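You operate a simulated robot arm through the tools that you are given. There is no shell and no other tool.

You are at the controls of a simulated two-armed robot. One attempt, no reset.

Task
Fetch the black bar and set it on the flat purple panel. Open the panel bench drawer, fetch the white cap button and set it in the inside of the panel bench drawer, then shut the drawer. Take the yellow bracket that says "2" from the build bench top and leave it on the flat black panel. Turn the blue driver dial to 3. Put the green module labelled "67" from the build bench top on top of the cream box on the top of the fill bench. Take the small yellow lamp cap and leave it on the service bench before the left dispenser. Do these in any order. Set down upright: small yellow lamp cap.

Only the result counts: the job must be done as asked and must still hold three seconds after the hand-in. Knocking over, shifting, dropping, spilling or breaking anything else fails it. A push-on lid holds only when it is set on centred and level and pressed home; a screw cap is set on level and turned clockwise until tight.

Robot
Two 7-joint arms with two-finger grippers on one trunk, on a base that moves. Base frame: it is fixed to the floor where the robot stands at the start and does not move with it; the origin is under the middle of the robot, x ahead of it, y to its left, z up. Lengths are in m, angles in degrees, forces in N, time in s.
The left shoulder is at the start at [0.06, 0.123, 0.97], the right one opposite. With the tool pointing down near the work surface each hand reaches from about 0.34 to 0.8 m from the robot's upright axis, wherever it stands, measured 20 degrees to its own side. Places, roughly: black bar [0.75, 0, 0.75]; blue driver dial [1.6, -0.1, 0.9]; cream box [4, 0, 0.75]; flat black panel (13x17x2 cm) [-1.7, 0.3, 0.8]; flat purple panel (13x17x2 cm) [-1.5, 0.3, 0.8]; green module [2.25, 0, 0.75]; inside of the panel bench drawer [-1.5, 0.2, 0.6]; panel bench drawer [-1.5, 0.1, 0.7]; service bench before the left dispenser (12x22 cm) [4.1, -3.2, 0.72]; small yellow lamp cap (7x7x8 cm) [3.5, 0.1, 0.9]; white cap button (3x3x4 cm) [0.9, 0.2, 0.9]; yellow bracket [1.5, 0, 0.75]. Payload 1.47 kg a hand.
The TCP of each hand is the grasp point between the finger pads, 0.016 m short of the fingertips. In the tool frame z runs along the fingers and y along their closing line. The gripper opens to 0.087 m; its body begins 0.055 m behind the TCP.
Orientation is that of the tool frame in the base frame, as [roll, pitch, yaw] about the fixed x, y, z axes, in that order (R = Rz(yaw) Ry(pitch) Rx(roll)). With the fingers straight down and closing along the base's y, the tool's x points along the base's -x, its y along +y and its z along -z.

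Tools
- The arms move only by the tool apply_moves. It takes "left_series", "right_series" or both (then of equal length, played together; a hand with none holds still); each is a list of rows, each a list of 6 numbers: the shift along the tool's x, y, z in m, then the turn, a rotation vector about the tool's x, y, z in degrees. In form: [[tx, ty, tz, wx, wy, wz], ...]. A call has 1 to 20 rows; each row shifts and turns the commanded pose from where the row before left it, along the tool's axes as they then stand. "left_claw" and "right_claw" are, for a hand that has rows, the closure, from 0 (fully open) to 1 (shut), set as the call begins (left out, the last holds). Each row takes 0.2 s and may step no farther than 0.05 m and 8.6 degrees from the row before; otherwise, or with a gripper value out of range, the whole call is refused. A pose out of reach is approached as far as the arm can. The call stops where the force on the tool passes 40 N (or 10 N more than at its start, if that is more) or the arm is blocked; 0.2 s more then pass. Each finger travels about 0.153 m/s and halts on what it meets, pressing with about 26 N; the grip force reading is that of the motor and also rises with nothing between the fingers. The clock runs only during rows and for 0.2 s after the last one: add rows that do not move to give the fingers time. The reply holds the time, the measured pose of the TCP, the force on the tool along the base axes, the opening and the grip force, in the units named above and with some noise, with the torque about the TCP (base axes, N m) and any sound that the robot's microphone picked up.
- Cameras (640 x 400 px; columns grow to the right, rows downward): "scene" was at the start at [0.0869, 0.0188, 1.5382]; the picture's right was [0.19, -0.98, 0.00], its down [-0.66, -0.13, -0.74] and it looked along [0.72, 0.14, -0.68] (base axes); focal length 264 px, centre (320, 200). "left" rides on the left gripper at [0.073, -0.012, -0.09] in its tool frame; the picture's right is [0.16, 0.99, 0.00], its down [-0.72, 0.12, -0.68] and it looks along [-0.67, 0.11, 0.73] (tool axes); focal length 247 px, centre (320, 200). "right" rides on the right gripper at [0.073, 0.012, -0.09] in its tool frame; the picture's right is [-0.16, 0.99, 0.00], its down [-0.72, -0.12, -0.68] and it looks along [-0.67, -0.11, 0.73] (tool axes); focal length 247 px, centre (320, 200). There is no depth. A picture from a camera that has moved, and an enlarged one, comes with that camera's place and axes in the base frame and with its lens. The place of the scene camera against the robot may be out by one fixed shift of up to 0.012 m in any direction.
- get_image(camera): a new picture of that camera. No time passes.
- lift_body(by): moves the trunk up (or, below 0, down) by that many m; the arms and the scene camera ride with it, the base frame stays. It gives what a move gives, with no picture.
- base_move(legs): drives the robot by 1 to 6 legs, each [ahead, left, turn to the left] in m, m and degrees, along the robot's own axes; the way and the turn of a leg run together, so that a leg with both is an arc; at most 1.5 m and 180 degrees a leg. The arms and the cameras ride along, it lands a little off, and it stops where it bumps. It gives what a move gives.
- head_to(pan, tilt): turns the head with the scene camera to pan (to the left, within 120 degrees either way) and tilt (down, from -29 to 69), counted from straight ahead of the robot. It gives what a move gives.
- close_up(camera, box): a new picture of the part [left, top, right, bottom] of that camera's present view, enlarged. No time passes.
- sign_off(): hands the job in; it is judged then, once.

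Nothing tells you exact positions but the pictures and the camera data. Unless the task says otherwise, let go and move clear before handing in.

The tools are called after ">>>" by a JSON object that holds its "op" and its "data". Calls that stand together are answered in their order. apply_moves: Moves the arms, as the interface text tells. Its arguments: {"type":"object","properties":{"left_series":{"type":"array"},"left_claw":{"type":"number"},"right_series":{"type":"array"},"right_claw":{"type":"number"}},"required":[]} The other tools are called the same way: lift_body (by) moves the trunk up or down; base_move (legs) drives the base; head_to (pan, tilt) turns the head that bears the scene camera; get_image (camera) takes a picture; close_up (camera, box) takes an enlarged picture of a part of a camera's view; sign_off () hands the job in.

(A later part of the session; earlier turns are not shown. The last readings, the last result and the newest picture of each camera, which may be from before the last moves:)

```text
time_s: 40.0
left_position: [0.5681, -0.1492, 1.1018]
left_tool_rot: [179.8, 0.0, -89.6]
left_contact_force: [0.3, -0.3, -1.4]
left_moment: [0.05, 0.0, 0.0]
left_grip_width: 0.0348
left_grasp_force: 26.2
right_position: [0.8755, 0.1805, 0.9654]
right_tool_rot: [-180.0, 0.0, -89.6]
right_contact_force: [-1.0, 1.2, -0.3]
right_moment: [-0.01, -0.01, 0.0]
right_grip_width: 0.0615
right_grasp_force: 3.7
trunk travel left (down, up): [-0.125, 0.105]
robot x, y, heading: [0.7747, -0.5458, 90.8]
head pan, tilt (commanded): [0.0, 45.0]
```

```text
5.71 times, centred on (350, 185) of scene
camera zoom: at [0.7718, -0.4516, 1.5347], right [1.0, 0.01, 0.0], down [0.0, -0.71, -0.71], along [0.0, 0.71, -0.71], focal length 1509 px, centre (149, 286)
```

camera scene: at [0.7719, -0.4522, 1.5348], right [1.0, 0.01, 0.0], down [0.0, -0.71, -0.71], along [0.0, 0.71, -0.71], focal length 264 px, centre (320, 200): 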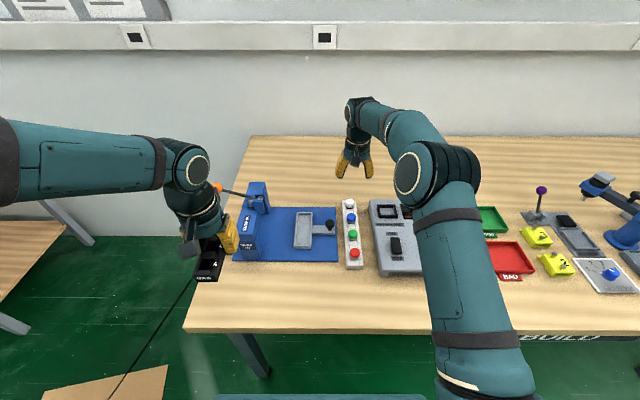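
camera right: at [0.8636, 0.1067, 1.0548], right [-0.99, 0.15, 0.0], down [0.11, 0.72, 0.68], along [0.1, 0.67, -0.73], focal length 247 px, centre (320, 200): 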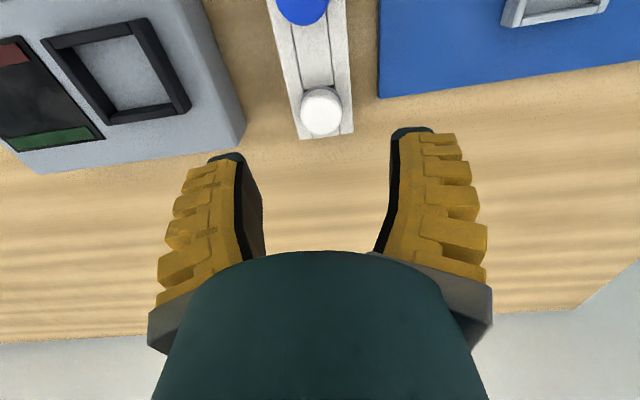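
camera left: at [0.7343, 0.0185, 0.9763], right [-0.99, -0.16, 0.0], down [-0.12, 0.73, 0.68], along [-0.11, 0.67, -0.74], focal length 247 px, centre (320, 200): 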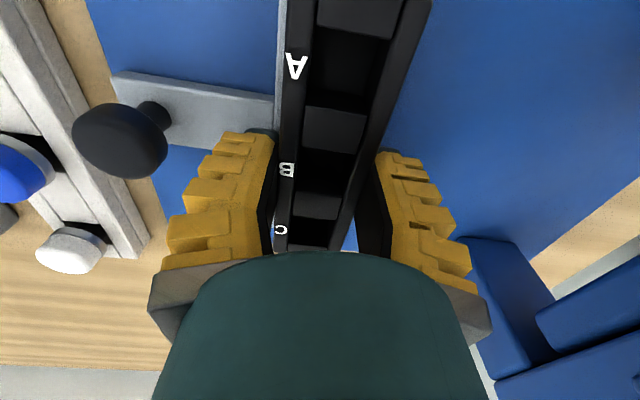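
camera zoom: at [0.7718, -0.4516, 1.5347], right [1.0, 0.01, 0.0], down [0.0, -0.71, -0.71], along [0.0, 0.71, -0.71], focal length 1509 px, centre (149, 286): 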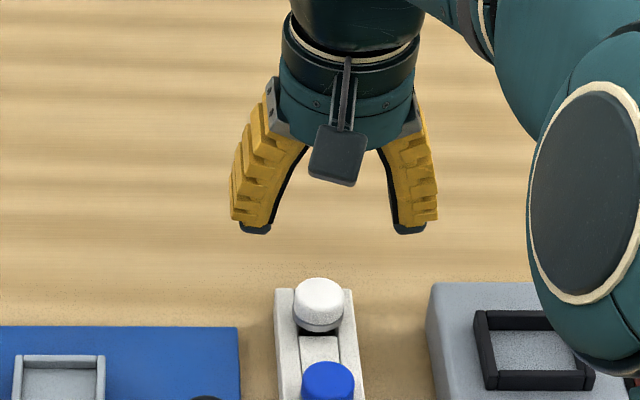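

The scene camera and hand agree closely; the cap top lies around y 0.173–0.182. I'll descend another step and re-measure.

>>> {"op": "apply_moves", "data": {"right_series": [[0.002, 0, 0.02, 0, 0, 0], [0.002, 0, 0.013, 0, 0, 0], [0, 0, 0, 0, 0, 0]]}}

>>> {"op": "close_up", "data": {"camera": "right", "box": [240, 60, 400, 160]}}

>>> {"op": "close_up", "data": {"camera": "scene", "box": [310, 150, 390, 220]}}

```text
time_s: 40.8
left_position: [0.5673, -0.1476, 1.1014]
left_tool_rot: [180.0, 0.0, -89.6]
left_contact_force: [0.6, 0.1, -1.2]
left_moment: [-0.01, -0.02, -0.01]
left_grip_width: 0.0346
left_grasp_force: 26.1
right_position: [0.8751, 0.1765, 0.932]
right_tool_rot: [-180.0, -0.1, -89.6]
right_contact_force: [-0.1, -1.7, 0.2]
right_moment: [-0.01, -0.04, 0.02]
right_grip_width: 0.0617
right_grasp_force: 3.6
trunk travel left (down, up): [-0.125, 0.105]
robot x, y, heading: [0.7784, -0.5421, 90.4]
head pan, tilt (commanded): [0.0, 45.0]
```

```text
4.00 times, centred on (320, 110) of right
camera zoom: at [0.8631, 0.1023, 1.0212], right [-0.99, 0.15, 0.0], down [0.11, 0.72, 0.68], along [0.1, 0.67, -0.73], focal length 988 px, centre (320, 560)
```

zoom: 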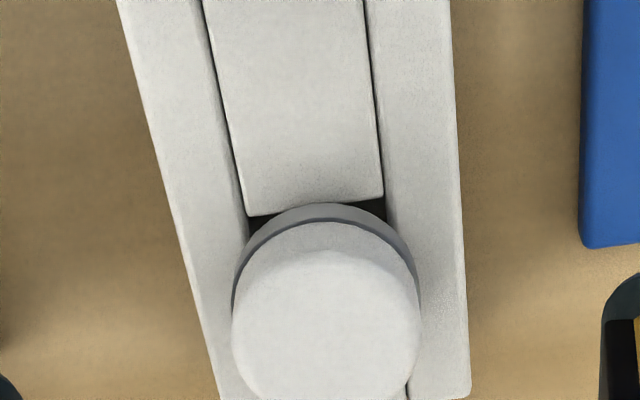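

```text
5.71 times, centred on (350, 185) of scene
camera zoom: at [0.7718, -0.4514, 1.5347], right [1.0, 0.01, 0.0], down [0.0, -0.71, -0.71], along [0.0, 0.71, -0.71], focal length 1509 px, centre (149, 286)
```

zoom: 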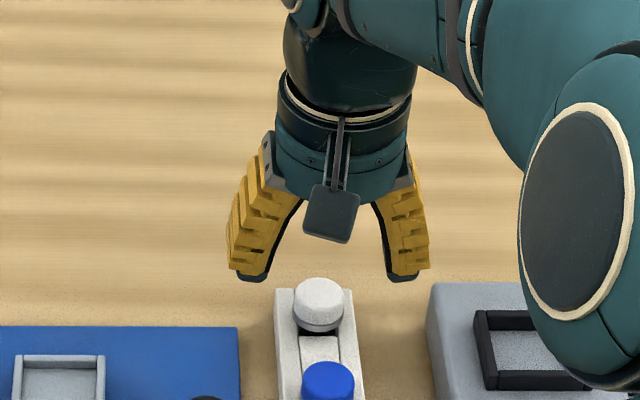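

The cap top is about z≈0.885–0.9 and it stands about 1.7 cm above the strip. I'll narrow the fingers to just wider than the cap and lower in small steps, watching the force.

>>> {"op": "apply_moves", "data": {"right_series": [[-0.001, 0, 0, 0, 0, 0], [0, 0, 0, 0, 0, 0], [0, 0, 0.015, 0, 0, 0], [0, 0, 0.015, 0, 0, 0], [0, 0, 0, 0, 0, 0]], "right_claw": 0.56}}

>>> {"op": "get_image", "data": {"camera": "right"}}

>>> {"op": "close_up", "data": {"camera": "scene", "box": [310, 150, 390, 220]}}

```text
time_s: 42.0
left_position: [0.5666, -0.1468, 1.1013]
left_tool_rot: [180.0, 0.0, -89.6]
left_contact_force: [-0.1, 0.1, -0.8]
left_moment: [0.01, -0.03, 0.0]
left_grip_width: 0.0346
left_grasp_force: 25.6
right_position: [0.8758, 0.1772, 0.9022]
right_tool_rot: [-180.0, 0.1, -89.6]
right_contact_force: [0.7, 0.1, 0.1]
right_moment: [-0.01, 0.02, -0.01]
right_grip_width: 0.044
right_grasp_force: 4.0
trunk travel left (down, up): [-0.125, 0.105]
robot x, y, heading: [0.7772, -0.5479, 90.4]
head pan, tilt (commanded): [0.0, 45.0]
```

```text
taken
camera right: at [0.8628, 0.1035, 0.9924], right [-0.99, 0.15, 0.0], down [0.11, 0.72, 0.68], along [0.1, 0.67, -0.73], focal length 247 px, centre (320, 200)
```

right: 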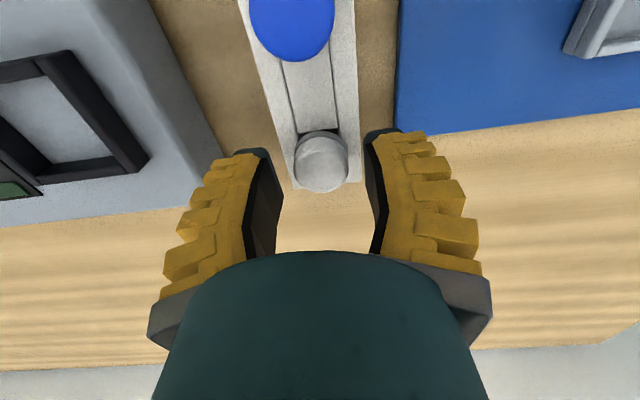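

```text
5.71 times, centred on (350, 185) of scene
camera zoom: at [0.7717, -0.4514, 1.5347], right [1.0, 0.01, 0.0], down [0.0, -0.71, -0.71], along [0.0, 0.71, -0.71], focal length 1509 px, centre (149, 286)
```

zoom: 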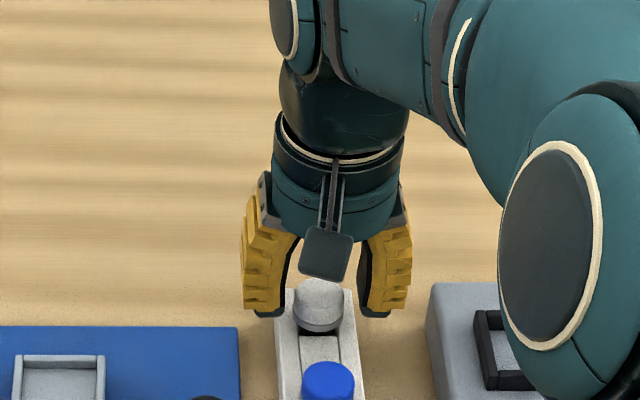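

The fingers straddle the cap with their tips near its top. I'll lower 6 mm more and check the contact force and view.

>>> {"op": "apply_moves", "data": {"right_series": [[0, 0.001, 0.003, 0, 0, 0], [0, 0, 0.003, 0, 0, 0], [0, 0, 0, 0, 0, 0]]}}

>>> {"op": "close_up", "data": {"camera": "scene", "box": [335, 185, 383, 215]}}

>>> {"op": "close_up", "data": {"camera": "right", "box": [220, 100, 420, 225]}}

```text
time_s: 42.8
left_position: [0.5681, -0.1486, 1.1023]
left_tool_rot: [-179.9, 0.0, -89.6]
left_contact_force: [0.1, -0.3, -2.3]
left_moment: [0.02, -0.01, 0.03]
left_grip_width: 0.0345
left_grasp_force: 26.4
right_position: [0.8743, 0.1768, 0.8975]
right_tool_rot: [179.9, 0.0, -89.6]
right_contact_force: [-0.6, 0.5, 0.3]
right_moment: [0.0, -0.01, 0.02]
right_grip_width: 0.0443
right_grasp_force: 3.9
trunk travel left (down, up): [-0.125, 0.105]
robot x, y, heading: [0.7787, -0.5456, 90.5]
head pan, tilt (commanded): [0.0, 45.0]
```

```text
13.33 times, centred on (359, 200) of scene
camera zoom: at [0.7717, -0.4514, 1.5347], right [1.0, 0.01, 0.0], down [0.0, -0.71, -0.71], along [0.0, 0.71, -0.71], focal length 3522 px, centre (-200, 200)
```

zoom: 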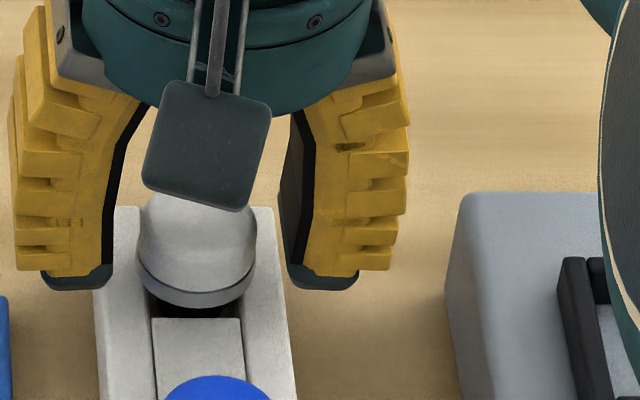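

```text
3.20 times, centred on (320, 162) of right
camera zoom: at [0.8619, 0.1039, 0.9865], right [-0.99, 0.15, 0.0], down [0.11, 0.72, 0.68], along [0.1, 0.67, -0.73], focal length 790 px, centre (320, 320)
```

zoom: 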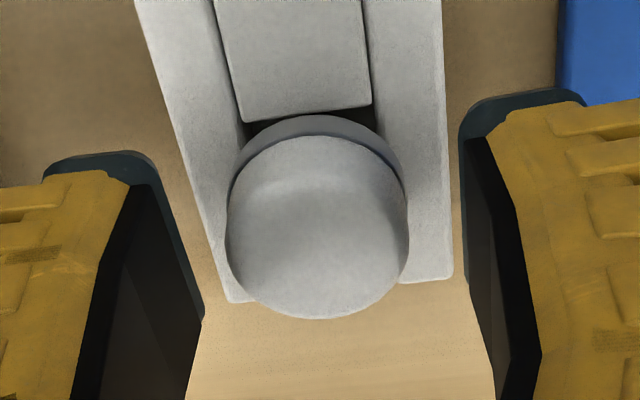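

The tips are level with the cap's ring, close to the strip. I'll rise 3 mm for margin (the tips drop a little when closing) and then grip the cap.

>>> {"op": "apply_moves", "data": {"right_series": [[-0.001, 0, -0.003, 0, 0, 0], [0, 0, 0, 0, 0, 0]]}}

>>> {"op": "apply_moves", "data": {"right_series": [[0, 0, 0, 0, 0, 0], [0, 0, 0, 0, 0, 0], [0, 0, 0, 0, 0, 0]], "right_claw": 1.0}}

>>> {"op": "close_up", "data": {"camera": "scene", "box": [335, 185, 383, 215]}}

```text
time_s: 43.4
left_position: [0.568, -0.1477, 1.1014]
left_tool_rot: [-180.0, 0.0, -89.6]
left_contact_force: [0.3, 0.5, -1.5]
left_moment: [0.03, 0.02, -0.02]
left_grip_width: 0.0344
left_grasp_force: 25.8
right_position: [0.8742, 0.1787, 0.901]
right_tool_rot: [-179.9, 0.0, -89.6]
right_contact_force: [0.2, 0.2, 0.3]
right_moment: [0.01, -0.01, 0.0]
right_grip_width: 0.044
right_grasp_force: 4.0
trunk travel left (down, up): [-0.125, 0.105]
robot x, y, heading: [0.7792, -0.5471, 90.4]
head pan, tilt (commanded): [0.0, 45.0]
```

```text
time_s: 44.2
left_position: [0.566, -0.1482, 1.1007]
left_tool_rot: [180.0, -0.1, -89.6]
left_contact_force: [0.3, -0.8, -1.0]
left_moment: [-0.01, -0.03, -0.01]
left_grip_width: 0.0345
left_grasp_force: 25.8
right_position: [0.8733, 0.1784, 0.9014]
right_tool_rot: [180.0, 0.1, -89.6]
right_contact_force: [-2.5, 0.3, 7.0]
right_moment: [0.09, 0.03, 0.03]
right_grip_width: 0.0062
right_grasp_force: 26.0
trunk travel left (down, up): [-0.125, 0.105]
robot x, y, heading: [0.7787, -0.5455, 90.3]
head pan, tilt (commanded): [0.0, 45.0]
```

```text
13.33 times, centred on (359, 200) of scene
camera zoom: at [0.7713, -0.452, 1.5348], right [1.0, 0.01, 0.0], down [0.0, -0.71, -0.71], along [0.0, 0.71, -0.71], focal length 3522 px, centre (-200, 200)
```

zoom: 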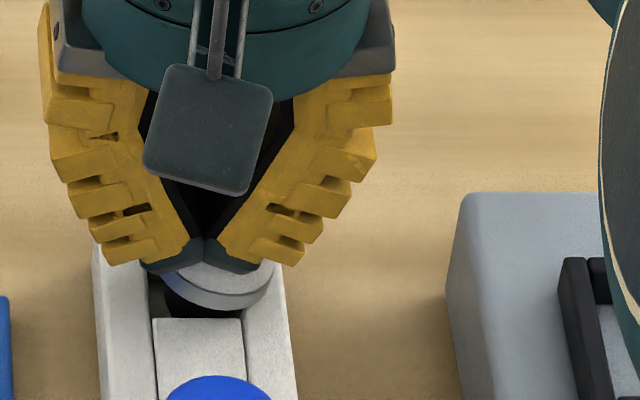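

The tips pinched together above the cap's dome, so the grip was too high. I'll open again and check how the cap sits.

>>> {"op": "apply_moves", "data": {"right_series": [[0, 0, 0, 0, 0, 0], [0, 0, 0, 0, 0, 0], [0, 0, 0, 0, 0, 0]], "right_claw": 0.5}}

>>> {"op": "close_up", "data": {"camera": "scene", "box": [335, 185, 383, 215]}}

>>> {"op": "close_up", "data": {"camera": "right", "box": [220, 100, 420, 225]}}

```text
time_s: 45.0
left_position: [0.5674, -0.1478, 1.1019]
left_tool_rot: [-180.0, 0.0, -89.6]
left_contact_force: [-0.1, -0.3, -0.8]
left_moment: [0.01, 0.01, -0.01]
left_grip_width: 0.0347
left_grasp_force: 25.8
right_position: [0.8743, 0.1781, 0.9008]
right_tool_rot: [-180.0, 0.0, -89.6]
right_contact_force: [0.1, 0.1, 1.0]
right_moment: [-0.01, 0.01, -0.02]
right_grip_width: 0.0491
right_grasp_force: 4.1
trunk travel left (down, up): [-0.125, 0.105]
robot x, y, heading: [0.774, -0.5482, 90.2]
head pan, tilt (commanded): [0.0, 45.0]
```

```text
13.33 times, centred on (359, 200) of scene
camera zoom: at [0.7717, -0.4514, 1.5347], right [1.0, 0.01, 0.0], down [0.0, -0.71, -0.71], along [0.0, 0.71, -0.71], focal length 3522 px, centre (-200, 200)
```

zoom: 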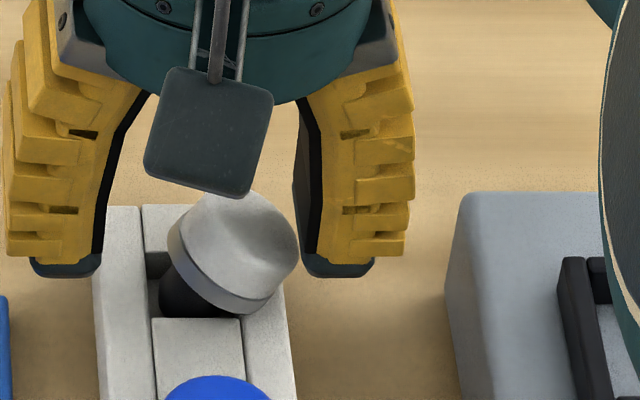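

```text
3.20 times, centred on (320, 162) of right
camera zoom: at [0.8621, 0.1046, 0.9897], right [-0.99, 0.15, 0.0], down [0.11, 0.72, 0.68], along [0.1, 0.67, -0.73], focal length 790 px, centre (320, 320)
```

zoom: 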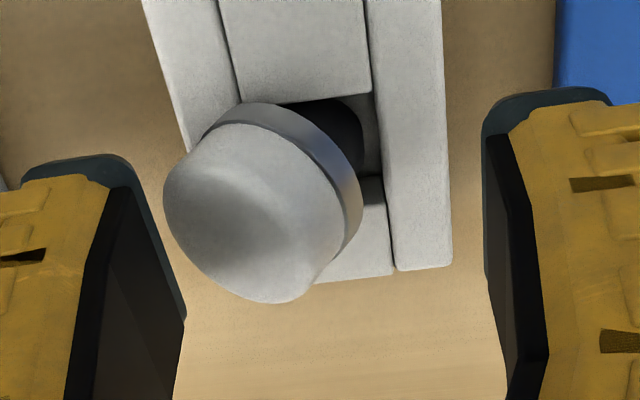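

The cap has tipped toward +x on its stem but is still in its slot. The strip top is near z≈0.865, so I need lower fingertips; I'll widen, lower to z≈0.889, then push it upright while closing partly.

>>> {"op": "apply_moves", "data": {"right_series": [[0, -0.002, 0, 0, 0, 0], [0, 0, 0, 0, 0, 0], [0, 0, 0.006, 0, 0, 0], [0, 0, 0.006, 0, 0, 0], [0, 0, 0, 0, 0, 0]], "right_claw": 0.38}}

>>> {"op": "close_up", "data": {"camera": "scene", "box": [335, 185, 383, 215]}}

>>> {"op": "close_up", "data": {"camera": "right", "box": [220, 100, 420, 225]}}

```text
time_s: 46.2
left_position: [0.5675, -0.149, 1.1013]
left_tool_rot: [179.9, 0.0, -89.7]
left_contact_force: [-0.3, -0.1, -1.0]
left_moment: [0.02, -0.02, 0.02]
left_grip_width: 0.0345
left_grasp_force: 26.1
right_position: [0.8756, 0.1781, 0.8887]
right_tool_rot: [179.9, 0.0, -89.7]
right_contact_force: [-0.3, -0.3, -0.3]
right_moment: [0.03, 0.0, 0.01]
right_grip_width: 0.0592
right_grasp_force: 3.3
trunk travel left (down, up): [-0.125, 0.105]
robot x, y, heading: [0.7755, -0.5451, 90.3]
head pan, tilt (commanded): [0.0, 45.0]
```

```text
13.33 times, centred on (359, 200) of scene
camera zoom: at [0.7717, -0.4514, 1.5347], right [1.0, 0.01, 0.0], down [0.0, -0.71, -0.71], along [0.0, 0.71, -0.71], focal length 3522 px, centre (-200, 200)
```

zoom: 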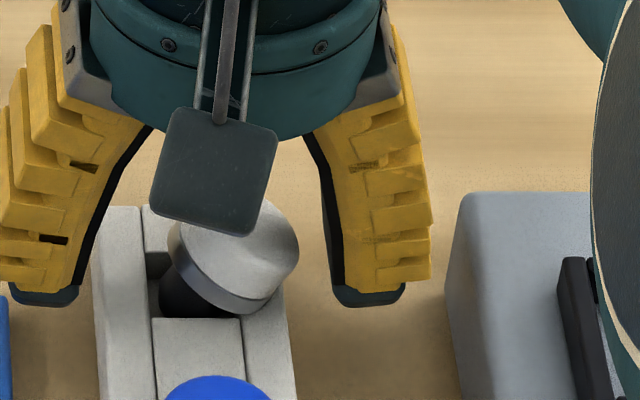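

```text
3.20 times, centred on (320, 162) of right
camera zoom: at [0.8641, 0.1048, 0.9777], right [-0.99, 0.15, 0.0], down [0.11, 0.72, 0.68], along [0.1, 0.67, -0.73], focal length 790 px, centre (320, 320)
```

zoom: 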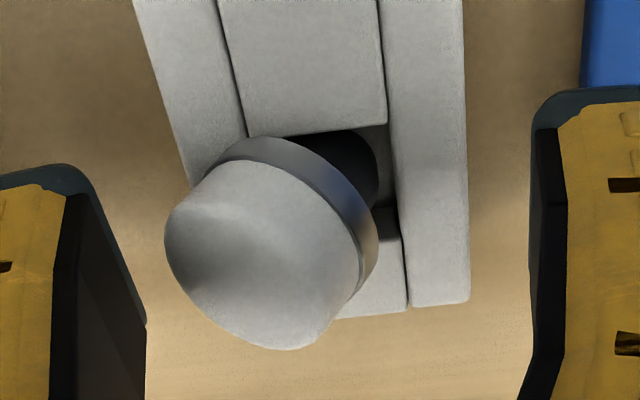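

Tips are now level with the head on both sides. I'll close gradually and watch how the cap responds.

>>> {"op": "apply_moves", "data": {"right_series": [[0, 0.001, 0, 0, 0, 0], [0, 0, 0, 0, 0, 0], [0, 0, 0, 0, 0, 0]], "right_claw": 0.58}}

>>> {"op": "close_up", "data": {"camera": "scene", "box": [335, 185, 383, 215]}}

>>> {"op": "close_up", "data": {"camera": "right", "box": [220, 100, 420, 225]}}

```text
time_s: 47.0
left_position: [0.5679, -0.1482, 1.1015]
left_tool_rot: [-180.0, 0.0, -89.6]
left_contact_force: [0.2, -0.5, -2.2]
left_moment: [0.02, -0.01, 0.01]
left_grip_width: 0.0345
left_grasp_force: 25.7
right_position: [0.8748, 0.1778, 0.8888]
right_tool_rot: [180.0, 0.1, -89.7]
right_contact_force: [0.2, 0.6, 0.5]
right_moment: [-0.02, -0.02, -0.01]
right_grip_width: 0.0428
right_grasp_force: 4.7
trunk travel left (down, up): [-0.125, 0.105]
robot x, y, heading: [0.777, -0.5477, 90.4]
head pan, tilt (commanded): [0.0, 45.0]
```

```text
13.33 times, centred on (359, 200) of scene
camera zoom: at [0.7718, -0.4514, 1.5347], right [1.0, 0.01, 0.0], down [0.0, -0.71, -0.71], along [0.0, 0.71, -0.71], focal length 3522 px, centre (-200, 200)
```

zoom: 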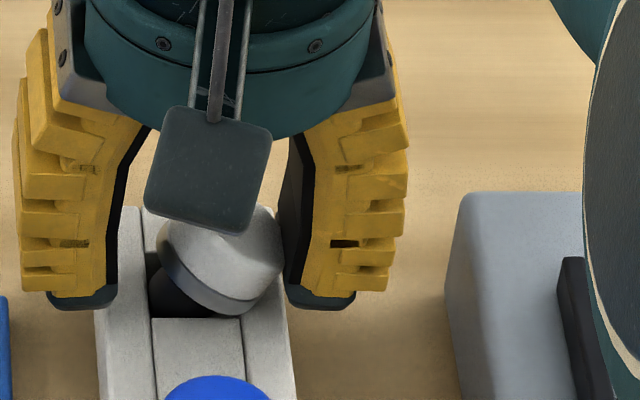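

```text
3.20 times, centred on (320, 162) of right
camera zoom: at [0.863, 0.1051, 0.9778], right [-0.99, 0.15, 0.0], down [0.11, 0.72, 0.68], along [0.1, 0.67, -0.73], focal length 790 px, centre (320, 320)
```

zoom: 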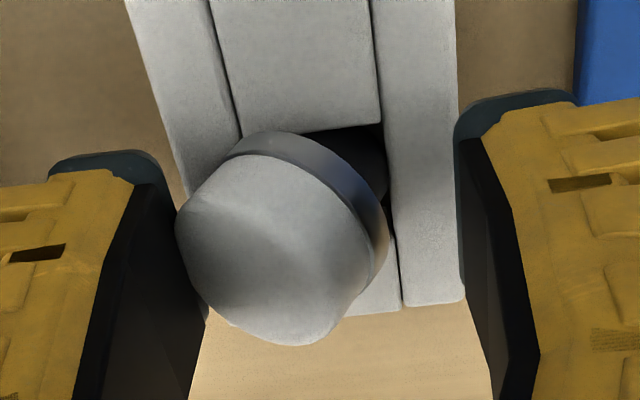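

The right finger is nudging the cap upright and the strip is not moving. I'll close further.

>>> {"op": "apply_moves", "data": {"right_series": [[0, 0, 0, 0, 0, 0], [0, 0, 0, 0, 0, 0], [0, 0, 0, 0, 0, 0]], "right_claw": 0.7}}

>>> {"op": "close_up", "data": {"camera": "scene", "box": [335, 185, 383, 215]}}

>>> {"op": "close_up", "data": {"camera": "right", "box": [220, 100, 420, 225]}}

```text
time_s: 47.8
left_position: [0.5687, -0.1487, 1.1011]
left_tool_rot: [179.9, 0.0, -89.8]
left_contact_force: [0.0, 0.3, -2.0]
left_moment: [0.01, -0.03, 0.0]
left_grip_width: 0.0348
left_grasp_force: 26.6
right_position: [0.8763, 0.1779, 0.891]
right_tool_rot: [180.0, 0.0, -89.7]
right_contact_force: [8.8, 2.0, 6.0]
right_moment: [0.06, -0.19, 0.0]
right_grip_width: 0.0374
right_grasp_force: 9.0
trunk travel left (down, up): [-0.125, 0.105]
robot x, y, heading: [0.7747, -0.545, 90.5]
head pan, tilt (commanded): [0.0, 45.0]
```

```text
13.33 times, centred on (359, 200) of scene
camera zoom: at [0.7726, -0.4517, 1.5347], right [1.0, 0.01, 0.0], down [0.0, -0.71, -0.71], along [0.0, 0.71, -0.71], focal length 3522 px, centre (-200, 200)
```

zoom: 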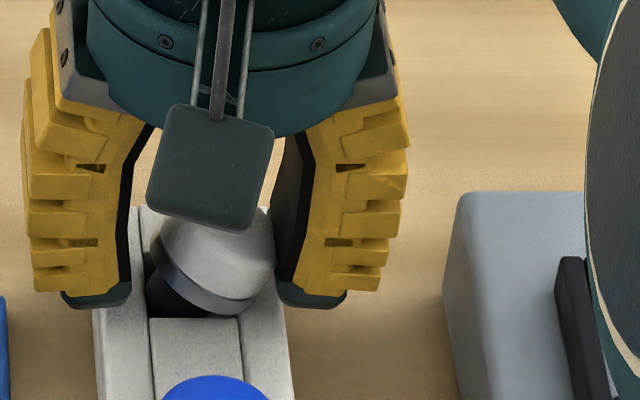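

```text
3.20 times, centred on (320, 162) of right
camera zoom: at [0.8641, 0.1052, 0.9783], right [-0.99, 0.15, 0.0], down [0.11, 0.72, 0.68], along [0.1, 0.67, -0.73], focal length 790 px, centre (320, 320)
```

zoom: 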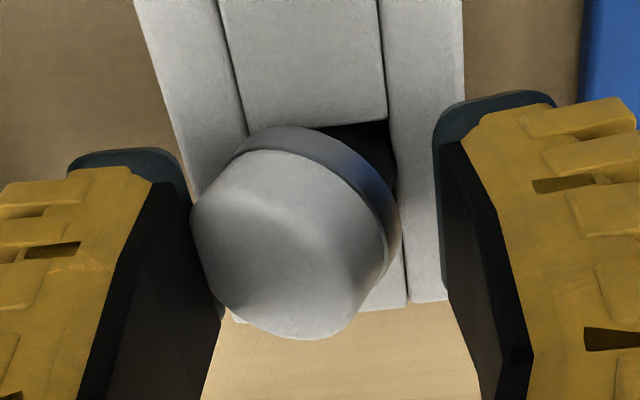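

The cap is resisting upright motion, so rather than force it I'll recentre on its tilted head and squeeze evenly from both sides.

>>> {"op": "apply_moves", "data": {"right_series": [[0, -0.003, -0.001, 0, 0, 0], [0, 0, 0, 0, 0, 0]]}}

>>> {"op": "apply_moves", "data": {"right_series": [[0, 0, 0, 0, 0, 0], [0, 0, 0, 0, 0, 0], [0, 0, 0, 0, 0, 0]], "right_claw": 0.8}}

>>> {"op": "close_up", "data": {"camera": "scene", "box": [335, 185, 383, 215]}}

>>> {"op": "close_up", "data": {"camera": "right", "box": [220, 100, 420, 225]}}

```text
time_s: 48.4
left_position: [0.5685, -0.1481, 1.1019]
left_tool_rot: [180.0, 0.0, -89.6]
left_contact_force: [-0.4, 0.2, -1.7]
left_moment: [0.0, 0.03, -0.01]
left_grip_width: 0.0346
left_grasp_force: 26.1
right_position: [0.8769, 0.1776, 0.8902]
right_tool_rot: [180.0, 0.0, -89.6]
right_contact_force: [5.2, 0.5, 2.5]
right_moment: [0.02, -0.09, -0.04]
right_grip_width: 0.0348
right_grasp_force: 6.8
trunk travel left (down, up): [-0.125, 0.105]
robot x, y, heading: [0.7825, -0.5466, 90.7]
head pan, tilt (commanded): [0.0, 45.0]
```

```text
time_s: 49.2
left_position: [0.57, -0.1487, 1.1017]
left_tool_rot: [180.0, 0.0, -89.7]
left_contact_force: [-0.6, -0.3, -1.1]
left_moment: [0.03, -0.02, 0.0]
left_grip_width: 0.0346
left_grasp_force: 25.7
right_position: [0.8794, 0.1777, 0.8907]
right_tool_rot: [180.0, 0.1, -89.6]
right_contact_force: [9.0, 1.9, 6.8]
right_moment: [0.05, -0.2, -0.03]
right_grip_width: 0.0294
right_grasp_force: 8.9
trunk travel left (down, up): [-0.125, 0.105]
robot x, y, heading: [0.7755, -0.5464, 90.5]
head pan, tilt (commanded): [0.0, 45.0]
```

```text
13.33 times, centred on (359, 200) of scene
camera zoom: at [0.7727, -0.4519, 1.5347], right [1.0, 0.01, 0.0], down [0.0, -0.71, -0.71], along [0.0, 0.71, -0.71], focal length 3522 px, centre (-200, 200)
```

zoom: 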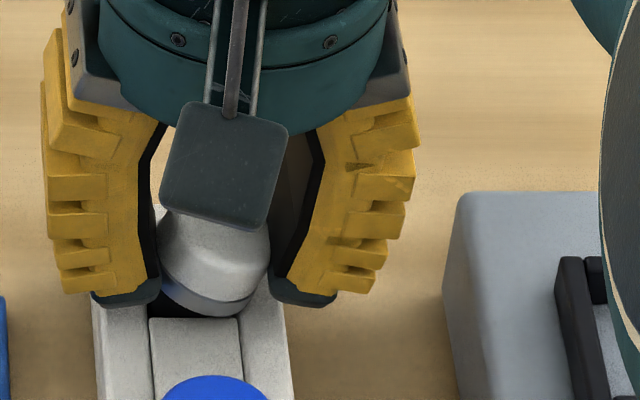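

```text
3.20 times, centred on (320, 162) of right
camera zoom: at [0.8669, 0.1046, 0.9794], right [-0.99, 0.15, 0.0], down [0.11, 0.72, 0.68], along [0.1, 0.67, -0.73], focal length 790 px, centre (320, 320)
```

zoom: 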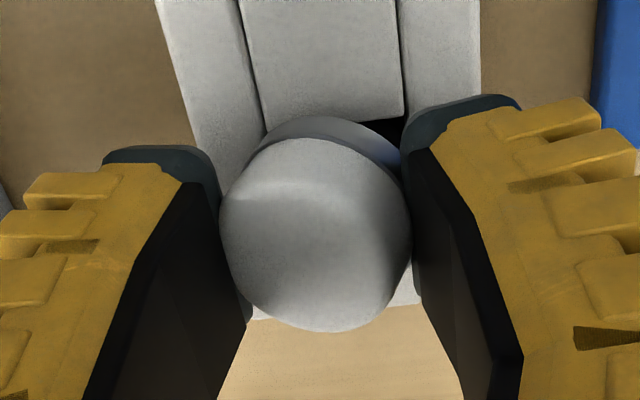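

The cap has been straightened between the fingers. I'll close fully and lift gently.

>>> {"op": "apply_moves", "data": {"right_series": [[0, -0.001, 0, 0, 0, 0], [0, 0, 0, 0, 0, 0], [0, 0, 0, 0, 0, 0]], "right_claw": 1.0}}

>>> {"op": "close_up", "data": {"camera": "scene", "box": [335, 185, 383, 215]}}

```text
time_s: 50.0
left_position: [0.5681, -0.1486, 1.1004]
left_tool_rot: [-180.0, 0.0, -89.5]
left_contact_force: [0.5, 0.9, -1.7]
left_moment: [0.01, 0.01, -0.04]
left_grip_width: 0.0346
left_grasp_force: 26.0
right_position: [0.8778, 0.1781, 0.89]
right_tool_rot: [179.9, -0.1, -89.6]
right_contact_force: [-0.4, -0.9, 3.8]
right_moment: [0.0, 0.05, -0.03]
right_grip_width: 0.0235
right_grasp_force: 26.2
trunk travel left (down, up): [-0.125, 0.105]
robot x, y, heading: [0.7779, -0.5484, 90.6]
head pan, tilt (commanded): [0.0, 45.0]
```

```text
13.33 times, centred on (359, 200) of scene
camera zoom: at [0.7716, -0.4516, 1.5347], right [1.0, 0.01, 0.0], down [0.0, -0.71, -0.71], along [0.0, 0.71, -0.71], focal length 3522 px, centre (-200, 200)
```

zoom: 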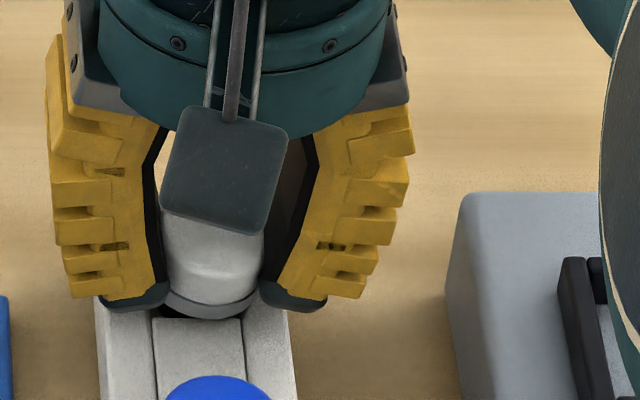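

The cap is upright and firmly gripped above its ring. I'll lift it slowly.

>>> {"op": "apply_moves", "data": {"right_series": [[0, 0, -0.005, 0, 0, 0], [0, 0, -0.008, 0, 0, 0], [0, 0, -0.012, 0, 0, 0], [0, 0, -0.02, 0, 0, 0], [0, 0, 0, 0, 0, 0]]}}

>>> {"op": "close_up", "data": {"camera": "scene", "box": [320, 165, 384, 215]}}

```text
time_s: 51.2
left_position: [0.5681, -0.1484, 1.1016]
left_tool_rot: [179.9, -0.1, -89.6]
left_contact_force: [0.1, 0.2, -0.7]
left_moment: [0.03, 0.01, -0.02]
left_grip_width: 0.0346
left_grasp_force: 26.0
right_position: [0.8799, 0.1794, 0.9338]
right_tool_rot: [-180.0, 0.0, -89.6]
right_contact_force: [-1.1, 0.0, -0.1]
right_moment: [0.0, 0.0, 0.01]
right_grip_width: 0.0229
right_grasp_force: 26.0
trunk travel left (down, up): [-0.125, 0.105]
robot x, y, heading: [0.7781, -0.5427, 90.2]
head pan, tilt (commanded): [0.0, 45.0]
```

```text
8.00 times, centred on (352, 190) of scene
camera zoom: at [0.7718, -0.4511, 1.5346], right [1.0, 0.01, 0.0], down [0.0, -0.71, -0.71], along [0.0, 0.71, -0.71], focal length 2113 px, centre (64, 280)
```

zoom: 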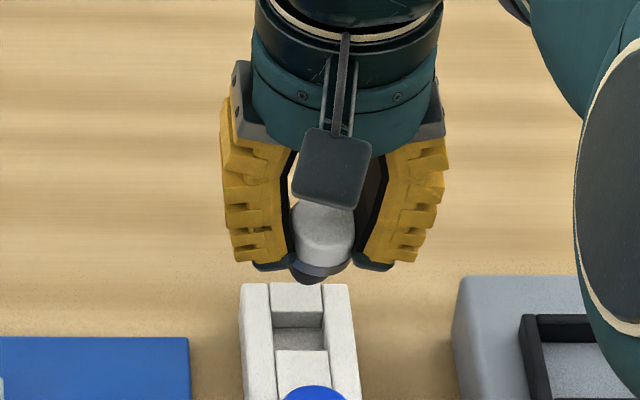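

The cap is out of the strip and everything else is undisturbed. I'll raise and retract the right hand, then look at the floor to the left before driving.

>>> {"op": "apply_moves", "data": {"right_series": [[0, 0, -0.045, 0, 0, 0], [0, 0, -0.045, 0, 0, 0], [0, 0, -0.045, 0, 0, 0], [0, 0, -0.045, 0, 0, 0], [0.045, 0, 0, 0, 0, 0], [0.045, 0, 0, 0, 0, 0], [0.045, 0, 0, 0, 0, 0], [0.045, 0, 0, 0, 0, 0], [0.045, 0, 0, 0, 0, 0], [0.045, 0, 0, 0, 0, 0], [0.045, 0, 0, 0, 0, 0], [0, 0, 0, 0, 0, 0]]}}

>>> {"op": "base_move", "data": {"legs": [[-0.25, 0, 0]]}}

>>> {"op": "head_to", "data": {"pan": 80, "tilt": 40}}

>>> {"op": "get_image", "data": {"camera": "scene"}}

```text
time_s: 53.8
left_position: [0.5667, -0.1475, 1.1011]
left_tool_rot: [-180.0, -0.1, -89.5]
left_contact_force: [1.1, 0.7, -1.7]
left_moment: [0.0, -0.02, 0.03]
left_grip_width: 0.0346
left_grasp_force: 25.4
right_position: [0.8803, -0.1365, 1.1144]
right_tool_rot: [-180.0, 0.1, -89.6]
right_contact_force: [-0.5, 0.8, -0.5]
right_moment: [0.0, 0.0, -0.02]
right_grip_width: 0.021
right_grasp_force: 25.8
trunk travel left (down, up): [-0.125, 0.105]
robot x, y, heading: [0.7784, -0.543, 90.5]
head pan, tilt (commanded): [0.0, 45.0]
```

```text
time_s: 55.7
left_position: [0.5692, -0.3984, 1.1015]
left_tool_rot: [-179.9, 0.0, -89.6]
left_contact_force: [0.7, -0.5, -1.4]
left_moment: [0.03, 0.0, 0.01]
left_grip_width: 0.0346
left_grasp_force: 26.3
right_position: [0.8835, -0.3874, 1.1148]
right_tool_rot: [-179.9, 0.1, -89.7]
right_contact_force: [-0.6, -0.1, 1.1]
right_moment: [-0.01, 0.02, 0.04]
right_grip_width: 0.0199
right_grasp_force: 26.0
trunk travel left (down, up): [-0.125, 0.105]
robot x, y, heading: [0.7801, -0.7966, 90.8]
head pan, tilt (commanded): [0.0, 45.0]
```

```text
time_s: 57.2
left_position: [0.5691, -0.3974, 1.101]
left_tool_rot: [-179.9, 0.0, -89.5]
left_contact_force: [-0.1, -0.5, -2.0]
left_moment: [0.02, -0.01, 0.0]
left_grip_width: 0.0343
left_grasp_force: 25.9
right_position: [0.8818, -0.3863, 1.1154]
right_tool_rot: [180.0, 0.1, -89.6]
right_contact_force: [0.1, -0.1, 0.2]
right_moment: [-0.02, -0.02, 0.02]
right_grip_width: 0.0196
right_grasp_force: 26.3
trunk travel left (down, up): [-0.125, 0.105]
robot x, y, heading: [0.7797, -0.7934, 90.5]
head pan, tilt (commanded): [80.0, 40.0]
```

```text
taken
camera scene: at [0.6901, -0.7684, 1.5419], right [0.17, 0.99, 0.0], down [0.63, -0.11, -0.77], along [-0.76, 0.13, -0.64], focal length 264 px, centre (320, 200)
```

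scene: 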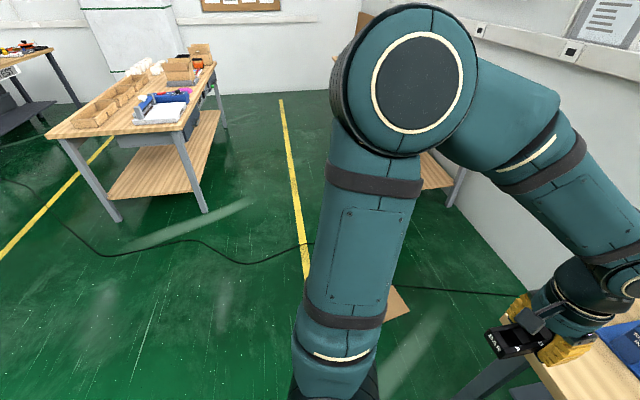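

The right grip width is shrinking slowly, so the cap may be slipping. I'll check it with the wrist camera.

>>> {"op": "close_up", "data": {"camera": "right", "box": [220, 60, 420, 260]}}

>>> {"op": "get_image", "data": {"camera": "right"}}

```text
2.00 times, centred on (320, 160) of right
camera zoom: at [0.8706, -0.4599, 1.2041], right [-0.99, 0.15, 0.0], down [0.11, 0.72, 0.68], along [0.1, 0.67, -0.73], focal length 494 px, centre (320, 280)
```

zoom: 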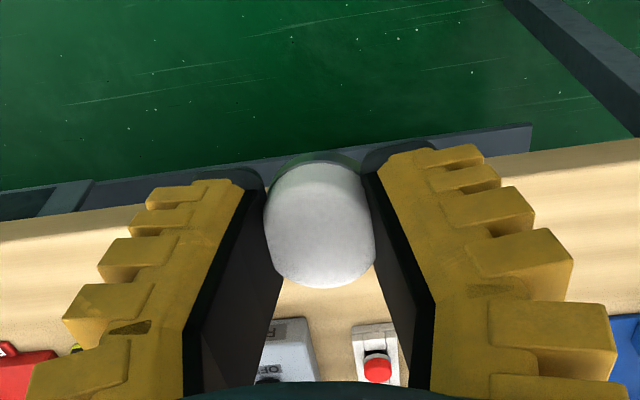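

```text
taken
camera right: at [0.8706, -0.4599, 1.2041], right [-0.99, 0.15, 0.0], down [0.11, 0.72, 0.68], along [0.1, 0.67, -0.73], focal length 247 px, centre (320, 200)
```

right: 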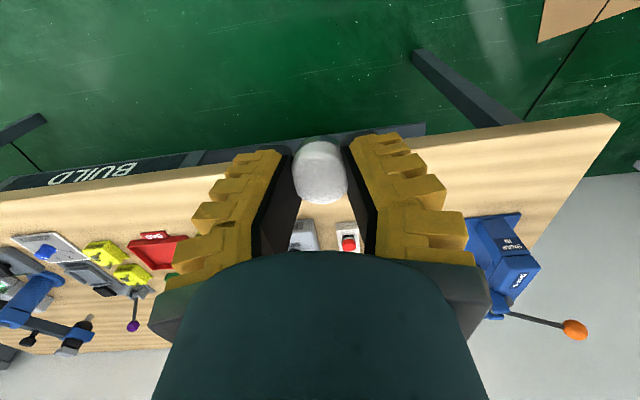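

The cap's head sits between the pads with the tips closing below it, so it is captured. I'll drive left along the aisle to the panel bench.

>>> {"op": "base_move", "data": {"legs": [[0, 1.15, 0], [0, 1.15, 0]]}}

>>> {"op": "head_to", "data": {"pan": 0, "tilt": 40}}

>>> {"op": "get_image", "data": {"camera": "scene"}}

>>> {"op": "get_image", "data": {"camera": "right"}}

```text
time_s: 77.4
left_position: [-1.727, -0.4411, 1.1019]
left_tool_rot: [-179.9, 0.1, -88.9]
left_contact_force: [0.0, -0.9, -1.9]
left_moment: [-0.01, -0.02, 0.02]
left_grip_width: 0.0344
left_grasp_force: 25.9
right_position: [-1.414, -0.4239, 1.1143]
right_tool_rot: [-180.0, 0.1, -88.9]
right_contact_force: [-1.0, -1.1, -0.6]
right_moment: [-0.01, 0.0, 0.01]
right_grip_width: 0.0163
right_grasp_force: 25.9
trunk travel left (down, up): [-0.125, 0.105]
robot x, y, heading: [-1.5139, -0.8376, 90.8]
head pan, tilt (commanded): [80.0, 40.0]
```

```text
time_s: 79.0
left_position: [-1.7257, -0.4406, 1.1015]
left_tool_rot: [-180.0, 0.0, -89.0]
left_contact_force: [0.4, -0.6, -2.7]
left_moment: [0.03, -0.05, 0.02]
left_grip_width: 0.0347
left_grasp_force: 26.3
right_position: [-1.4135, -0.4253, 1.1148]
right_tool_rot: [180.0, -0.1, -88.9]
right_contact_force: [0.1, -0.5, 0.2]
right_moment: [-0.06, 0.0, -0.03]
right_grip_width: 0.0165
right_grasp_force: 26.7
trunk travel left (down, up): [-0.125, 0.105]
robot x, y, heading: [-1.5138, -0.8395, 91.0]
head pan, tilt (commanded): [0.0, 40.0]
```

```text
taken
camera scene: at [-1.5195, -0.7374, 1.5419], right [1.0, 0.02, 0.0], down [0.01, -0.64, -0.77], along [-0.01, 0.77, -0.64], focal length 264 px, centre (320, 200)
```

scene: 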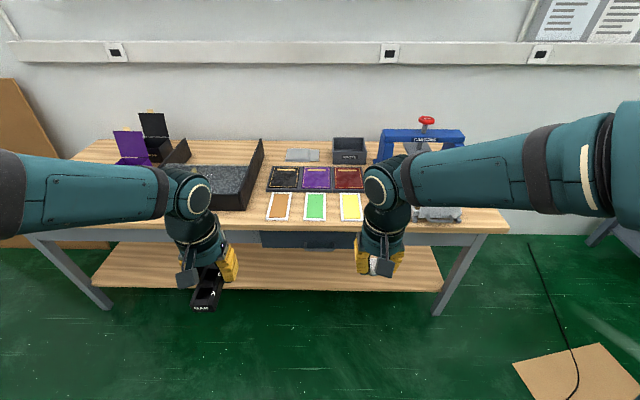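

```text
taken
camera right: at [-1.4245, -0.4988, 1.2041], right [-0.99, 0.14, 0.0], down [0.1, 0.73, 0.68], along [0.1, 0.67, -0.73], focal length 247 px, centre (320, 200)
```

right: 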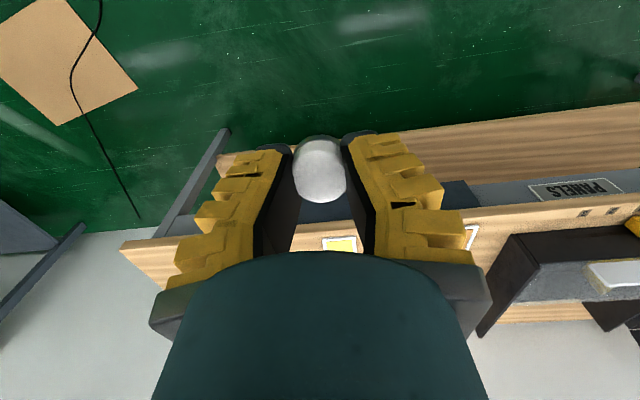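

The panel bench is in view: black, purple and red panels in a row with three coloured cards in front, and a drawer below. I'll zoom in on them.

>>> {"op": "close_up", "data": {"camera": "scene", "box": [240, 140, 400, 240]}}

>>> {"op": "close_up", "data": {"camera": "scene", "box": [180, 200, 420, 320]}}

>>> {"op": "close_up", "data": {"camera": "scene", "box": [80, 100, 280, 230]}}

```text
4.00 times, centred on (320, 190) of scene
camera zoom: at [-1.5195, -0.7374, 1.5419], right [1.0, 0.02, 0.0], down [0.01, -0.64, -0.77], along [-0.01, 0.77, -0.64], focal length 1056 px, centre (320, 240)
```

zoom: 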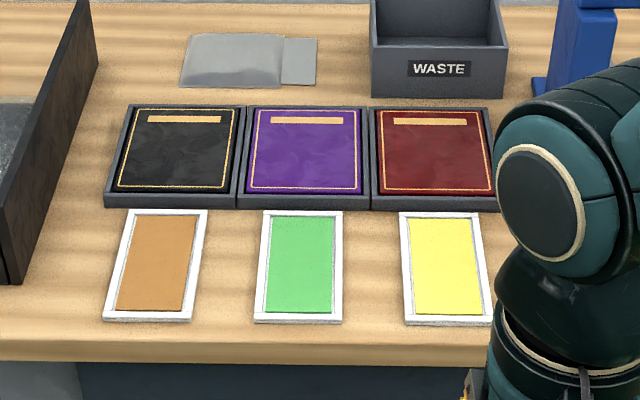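

```text
2.67 times, centred on (300, 260) of scene
camera zoom: at [-1.5195, -0.7374, 1.5419], right [1.0, 0.02, 0.0], down [0.01, -0.64, -0.77], along [-0.01, 0.77, -0.64], focal length 704 px, centre (373, 40)
```

zoom: 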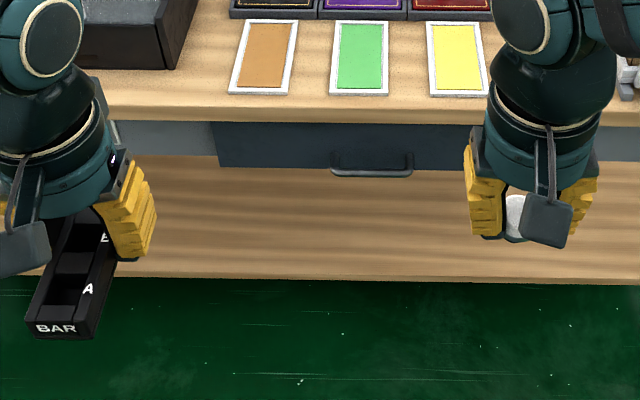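

```text
3.08 times, centred on (180, 165) of scene
camera zoom: at [-1.5195, -0.7374, 1.5419], right [1.0, 0.02, 0.0], down [0.01, -0.64, -0.77], along [-0.01, 0.77, -0.64], focal length 813 px, centre (751, 308)
```

zoom: 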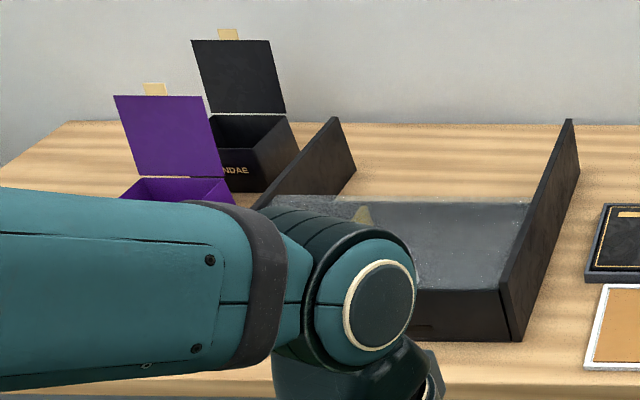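

The purple panel is in the middle tray near [-1.56, 0.29]; the drawer handle is just below the bench edge. I'll drive up to the bench to put the bar down first.

>>> {"op": "base_move", "data": {"legs": [[0.39, 0, -0.9]]}}

>>> {"op": "get_image", "data": {"camera": "scene"}}

>>> {"op": "close_up", "data": {"camera": "scene", "box": [240, 150, 400, 270]}}

```text
time_s: 81.4
left_position: [-1.7261, -0.0439, 1.101]
left_tool_rot: [180.0, -0.1, -89.7]
left_contact_force: [-0.1, 0.0, -2.0]
left_moment: [0.0, -0.03, -0.02]
left_grip_width: 0.0345
left_grasp_force: 25.6
right_position: [-1.4119, -0.0335, 1.1145]
right_tool_rot: [179.9, -0.1, -89.7]
right_contact_force: [-0.4, 0.1, -0.1]
right_moment: [-0.03, -0.02, 0.0]
right_grip_width: 0.0162
right_grasp_force: 25.6
trunk travel left (down, up): [-0.125, 0.105]
robot x, y, heading: [-1.52, -0.445, 90.3]
head pan, tilt (commanded): [0.0, 40.0]
```

```text
taken
camera scene: at [-1.5226, -0.3441, 1.5419], right [1.0, 0.0, 0.0], down [0.0, -0.64, -0.77], along [0.0, 0.77, -0.64], focal length 264 px, centre (320, 200)
```

scene: 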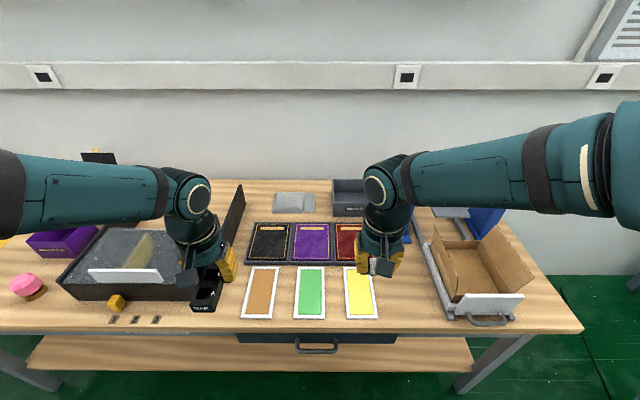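

```text
3.33 times, centred on (320, 210) of scene
camera zoom: at [-1.5226, -0.3441, 1.5419], right [1.0, 0.0, 0.0], down [0.0, -0.64, -0.77], along [0.0, 0.77, -0.64], focal length 880 px, centre (320, 167)
```

zoom: 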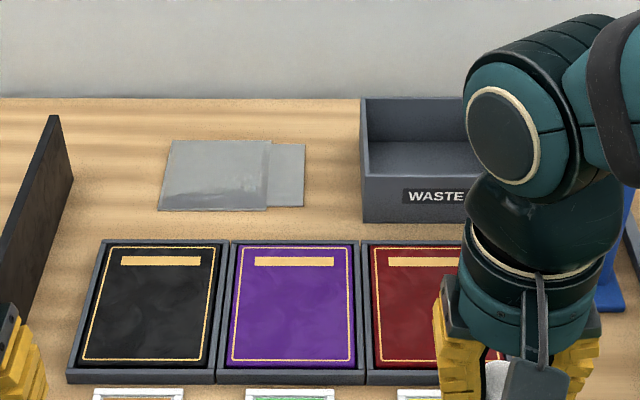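

Triangulating, the purple panel is centred at about [-1.554, 0.28] with its top at z≈0.829; the black one is at x≈-1.70. I'll move the right hand aside and bring the bar over the purple panel.

>>> {"op": "apply_moves", "data": {"left_series": [[0, -0.043, 0, 0, 0, 0], [0, -0.043, 0, 0, 0, 0], [0, -0.043, 0, 0, 0, 0], [0, -0.043, 0, 0, 0, 0], [-0.047, 0, 0, 0, 0, 0], [-0.047, 0, 0, 0, 0, 0], [-0.047, 0, 0, 0, 0, 0], [-0.047, 0, 0, 0, 0, 0], [-0.047, 0, 0, 0, 0, 0], [-0.047, 0, 0, 0, 0, 0], [-0.047, 0, 0, 0, 0, 0], [0, 0, 0.04, 0, 0, 0], [0, 0, 0.04, 0, 0, 0], [0, 0, 0.04, 0, 0, 0], [0, 0, 0, 0, 0, 0]], "right_series": [[0, -0.03, 0, 0, 0, 0], [0, -0.03, 0, 0, 0, 0], [0, -0.03, 0, 0, 0, 0], [0, 0, 0, 0, 0, 0], [0, 0, 0, 0, 0, 0], [0, 0, 0, 0, 0, 0], [0, 0, 0, 0, 0, 0], [0, 0, 0, 0, 0, 0], [0, 0, 0, 0, 0, 0], [0, 0, 0, 0, 0, 0], [0, 0, 0, 0, 0, 0], [0, 0, 0, 0, 0, 0], [0, 0, 0, 0, 0, 0], [0, 0, 0, 0, 0, 0], [0, 0, 0, 0, 0, 0]]}}

>>> {"op": "close_up", "data": {"camera": "scene", "box": [220, 150, 380, 270]}}

>>> {"op": "get_image", "data": {"camera": "left"}}

```text
time_s: 84.6
left_position: [-1.5542, 0.2831, 0.982]
left_tool_rot: [-179.9, 0.0, -89.7]
left_contact_force: [-0.1, 0.5, -2.2]
left_moment: [0.02, -0.01, 0.01]
left_grip_width: 0.0348
left_grasp_force: 26.6
right_position: [-1.3222, -0.0333, 1.1139]
right_tool_rot: [-179.9, 0.0, -89.6]
right_contact_force: [-0.2, -0.3, -0.3]
right_moment: [0.02, -0.02, -0.05]
right_grip_width: 0.016
right_grasp_force: 26.0
trunk travel left (down, up): [-0.125, 0.105]
robot x, y, heading: [-1.5219, -0.4405, 90.4]
head pan, tilt (commanded): [0.0, 40.0]
```

```text
3.33 times, centred on (300, 210) of scene
camera zoom: at [-1.5224, -0.3447, 1.5419], right [1.0, 0.0, 0.0], down [0.0, -0.64, -0.77], along [0.0, 0.77, -0.64], focal length 880 px, centre (387, 167)
```

zoom: 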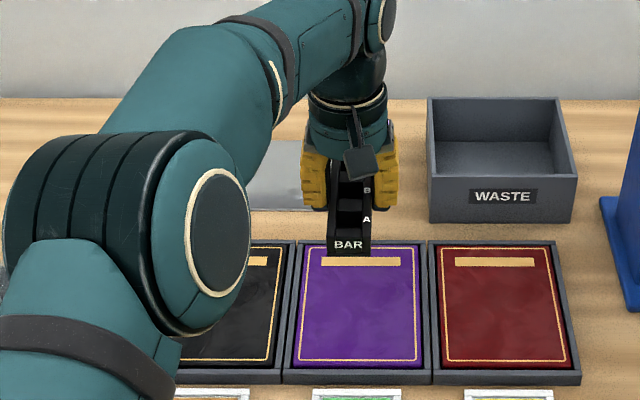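

```text
taken
camera left: at [-1.5422, 0.2093, 1.0705], right [-0.99, -0.16, 0.0], down [-0.12, 0.72, 0.68], along [-0.11, 0.67, -0.73], focal length 247 px, centre (320, 200)
```

left: 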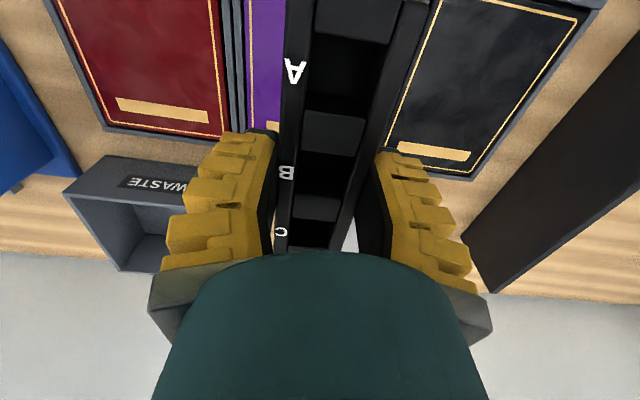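

The bar is over the purple panel. I'll lower it to just above the surface, then in small steps until contact.

>>> {"op": "apply_moves", "data": {"left_series": [[0.005, 0, 0.03, 0, 0, 0], [0, 0, 0.035, 0, 0, 0], [0, 0, 0.035, 0, 0, 0], [0, 0, 0, 0, 0, 0]]}}

>>> {"op": "close_up", "data": {"camera": "scene", "box": [260, 180, 356, 250]}}

```text
time_s: 85.6
left_position: [-1.5563, 0.2793, 0.8837]
left_tool_rot: [180.0, 0.0, -89.8]
left_contact_force: [0.2, 0.3, -2.5]
left_moment: [0.01, 0.01, -0.01]
left_grip_width: 0.0346
left_grasp_force: 25.8
right_position: [-1.3217, -0.0341, 1.1157]
right_tool_rot: [-179.9, 0.1, -89.6]
right_contact_force: [-0.8, 0.6, -0.1]
right_moment: [-0.01, 0.0, 0.01]
right_grip_width: 0.016
right_grasp_force: 25.6
trunk travel left (down, up): [-0.125, 0.105]
robot x, y, heading: [-1.5193, -0.443, 90.4]
head pan, tilt (commanded): [0.0, 40.0]
```

```text
5.71 times, centred on (308, 215) of scene
camera zoom: at [-1.5226, -0.3452, 1.542], right [1.0, 0.0, 0.0], down [0.0, -0.64, -0.77], along [0.0, 0.77, -0.64], focal length 1509 px, centre (389, 114)
```

zoom: 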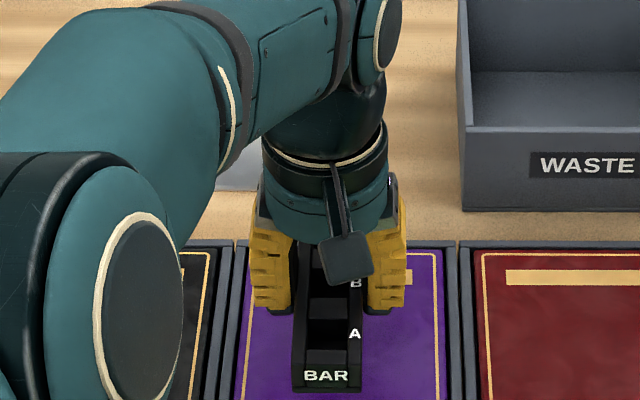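

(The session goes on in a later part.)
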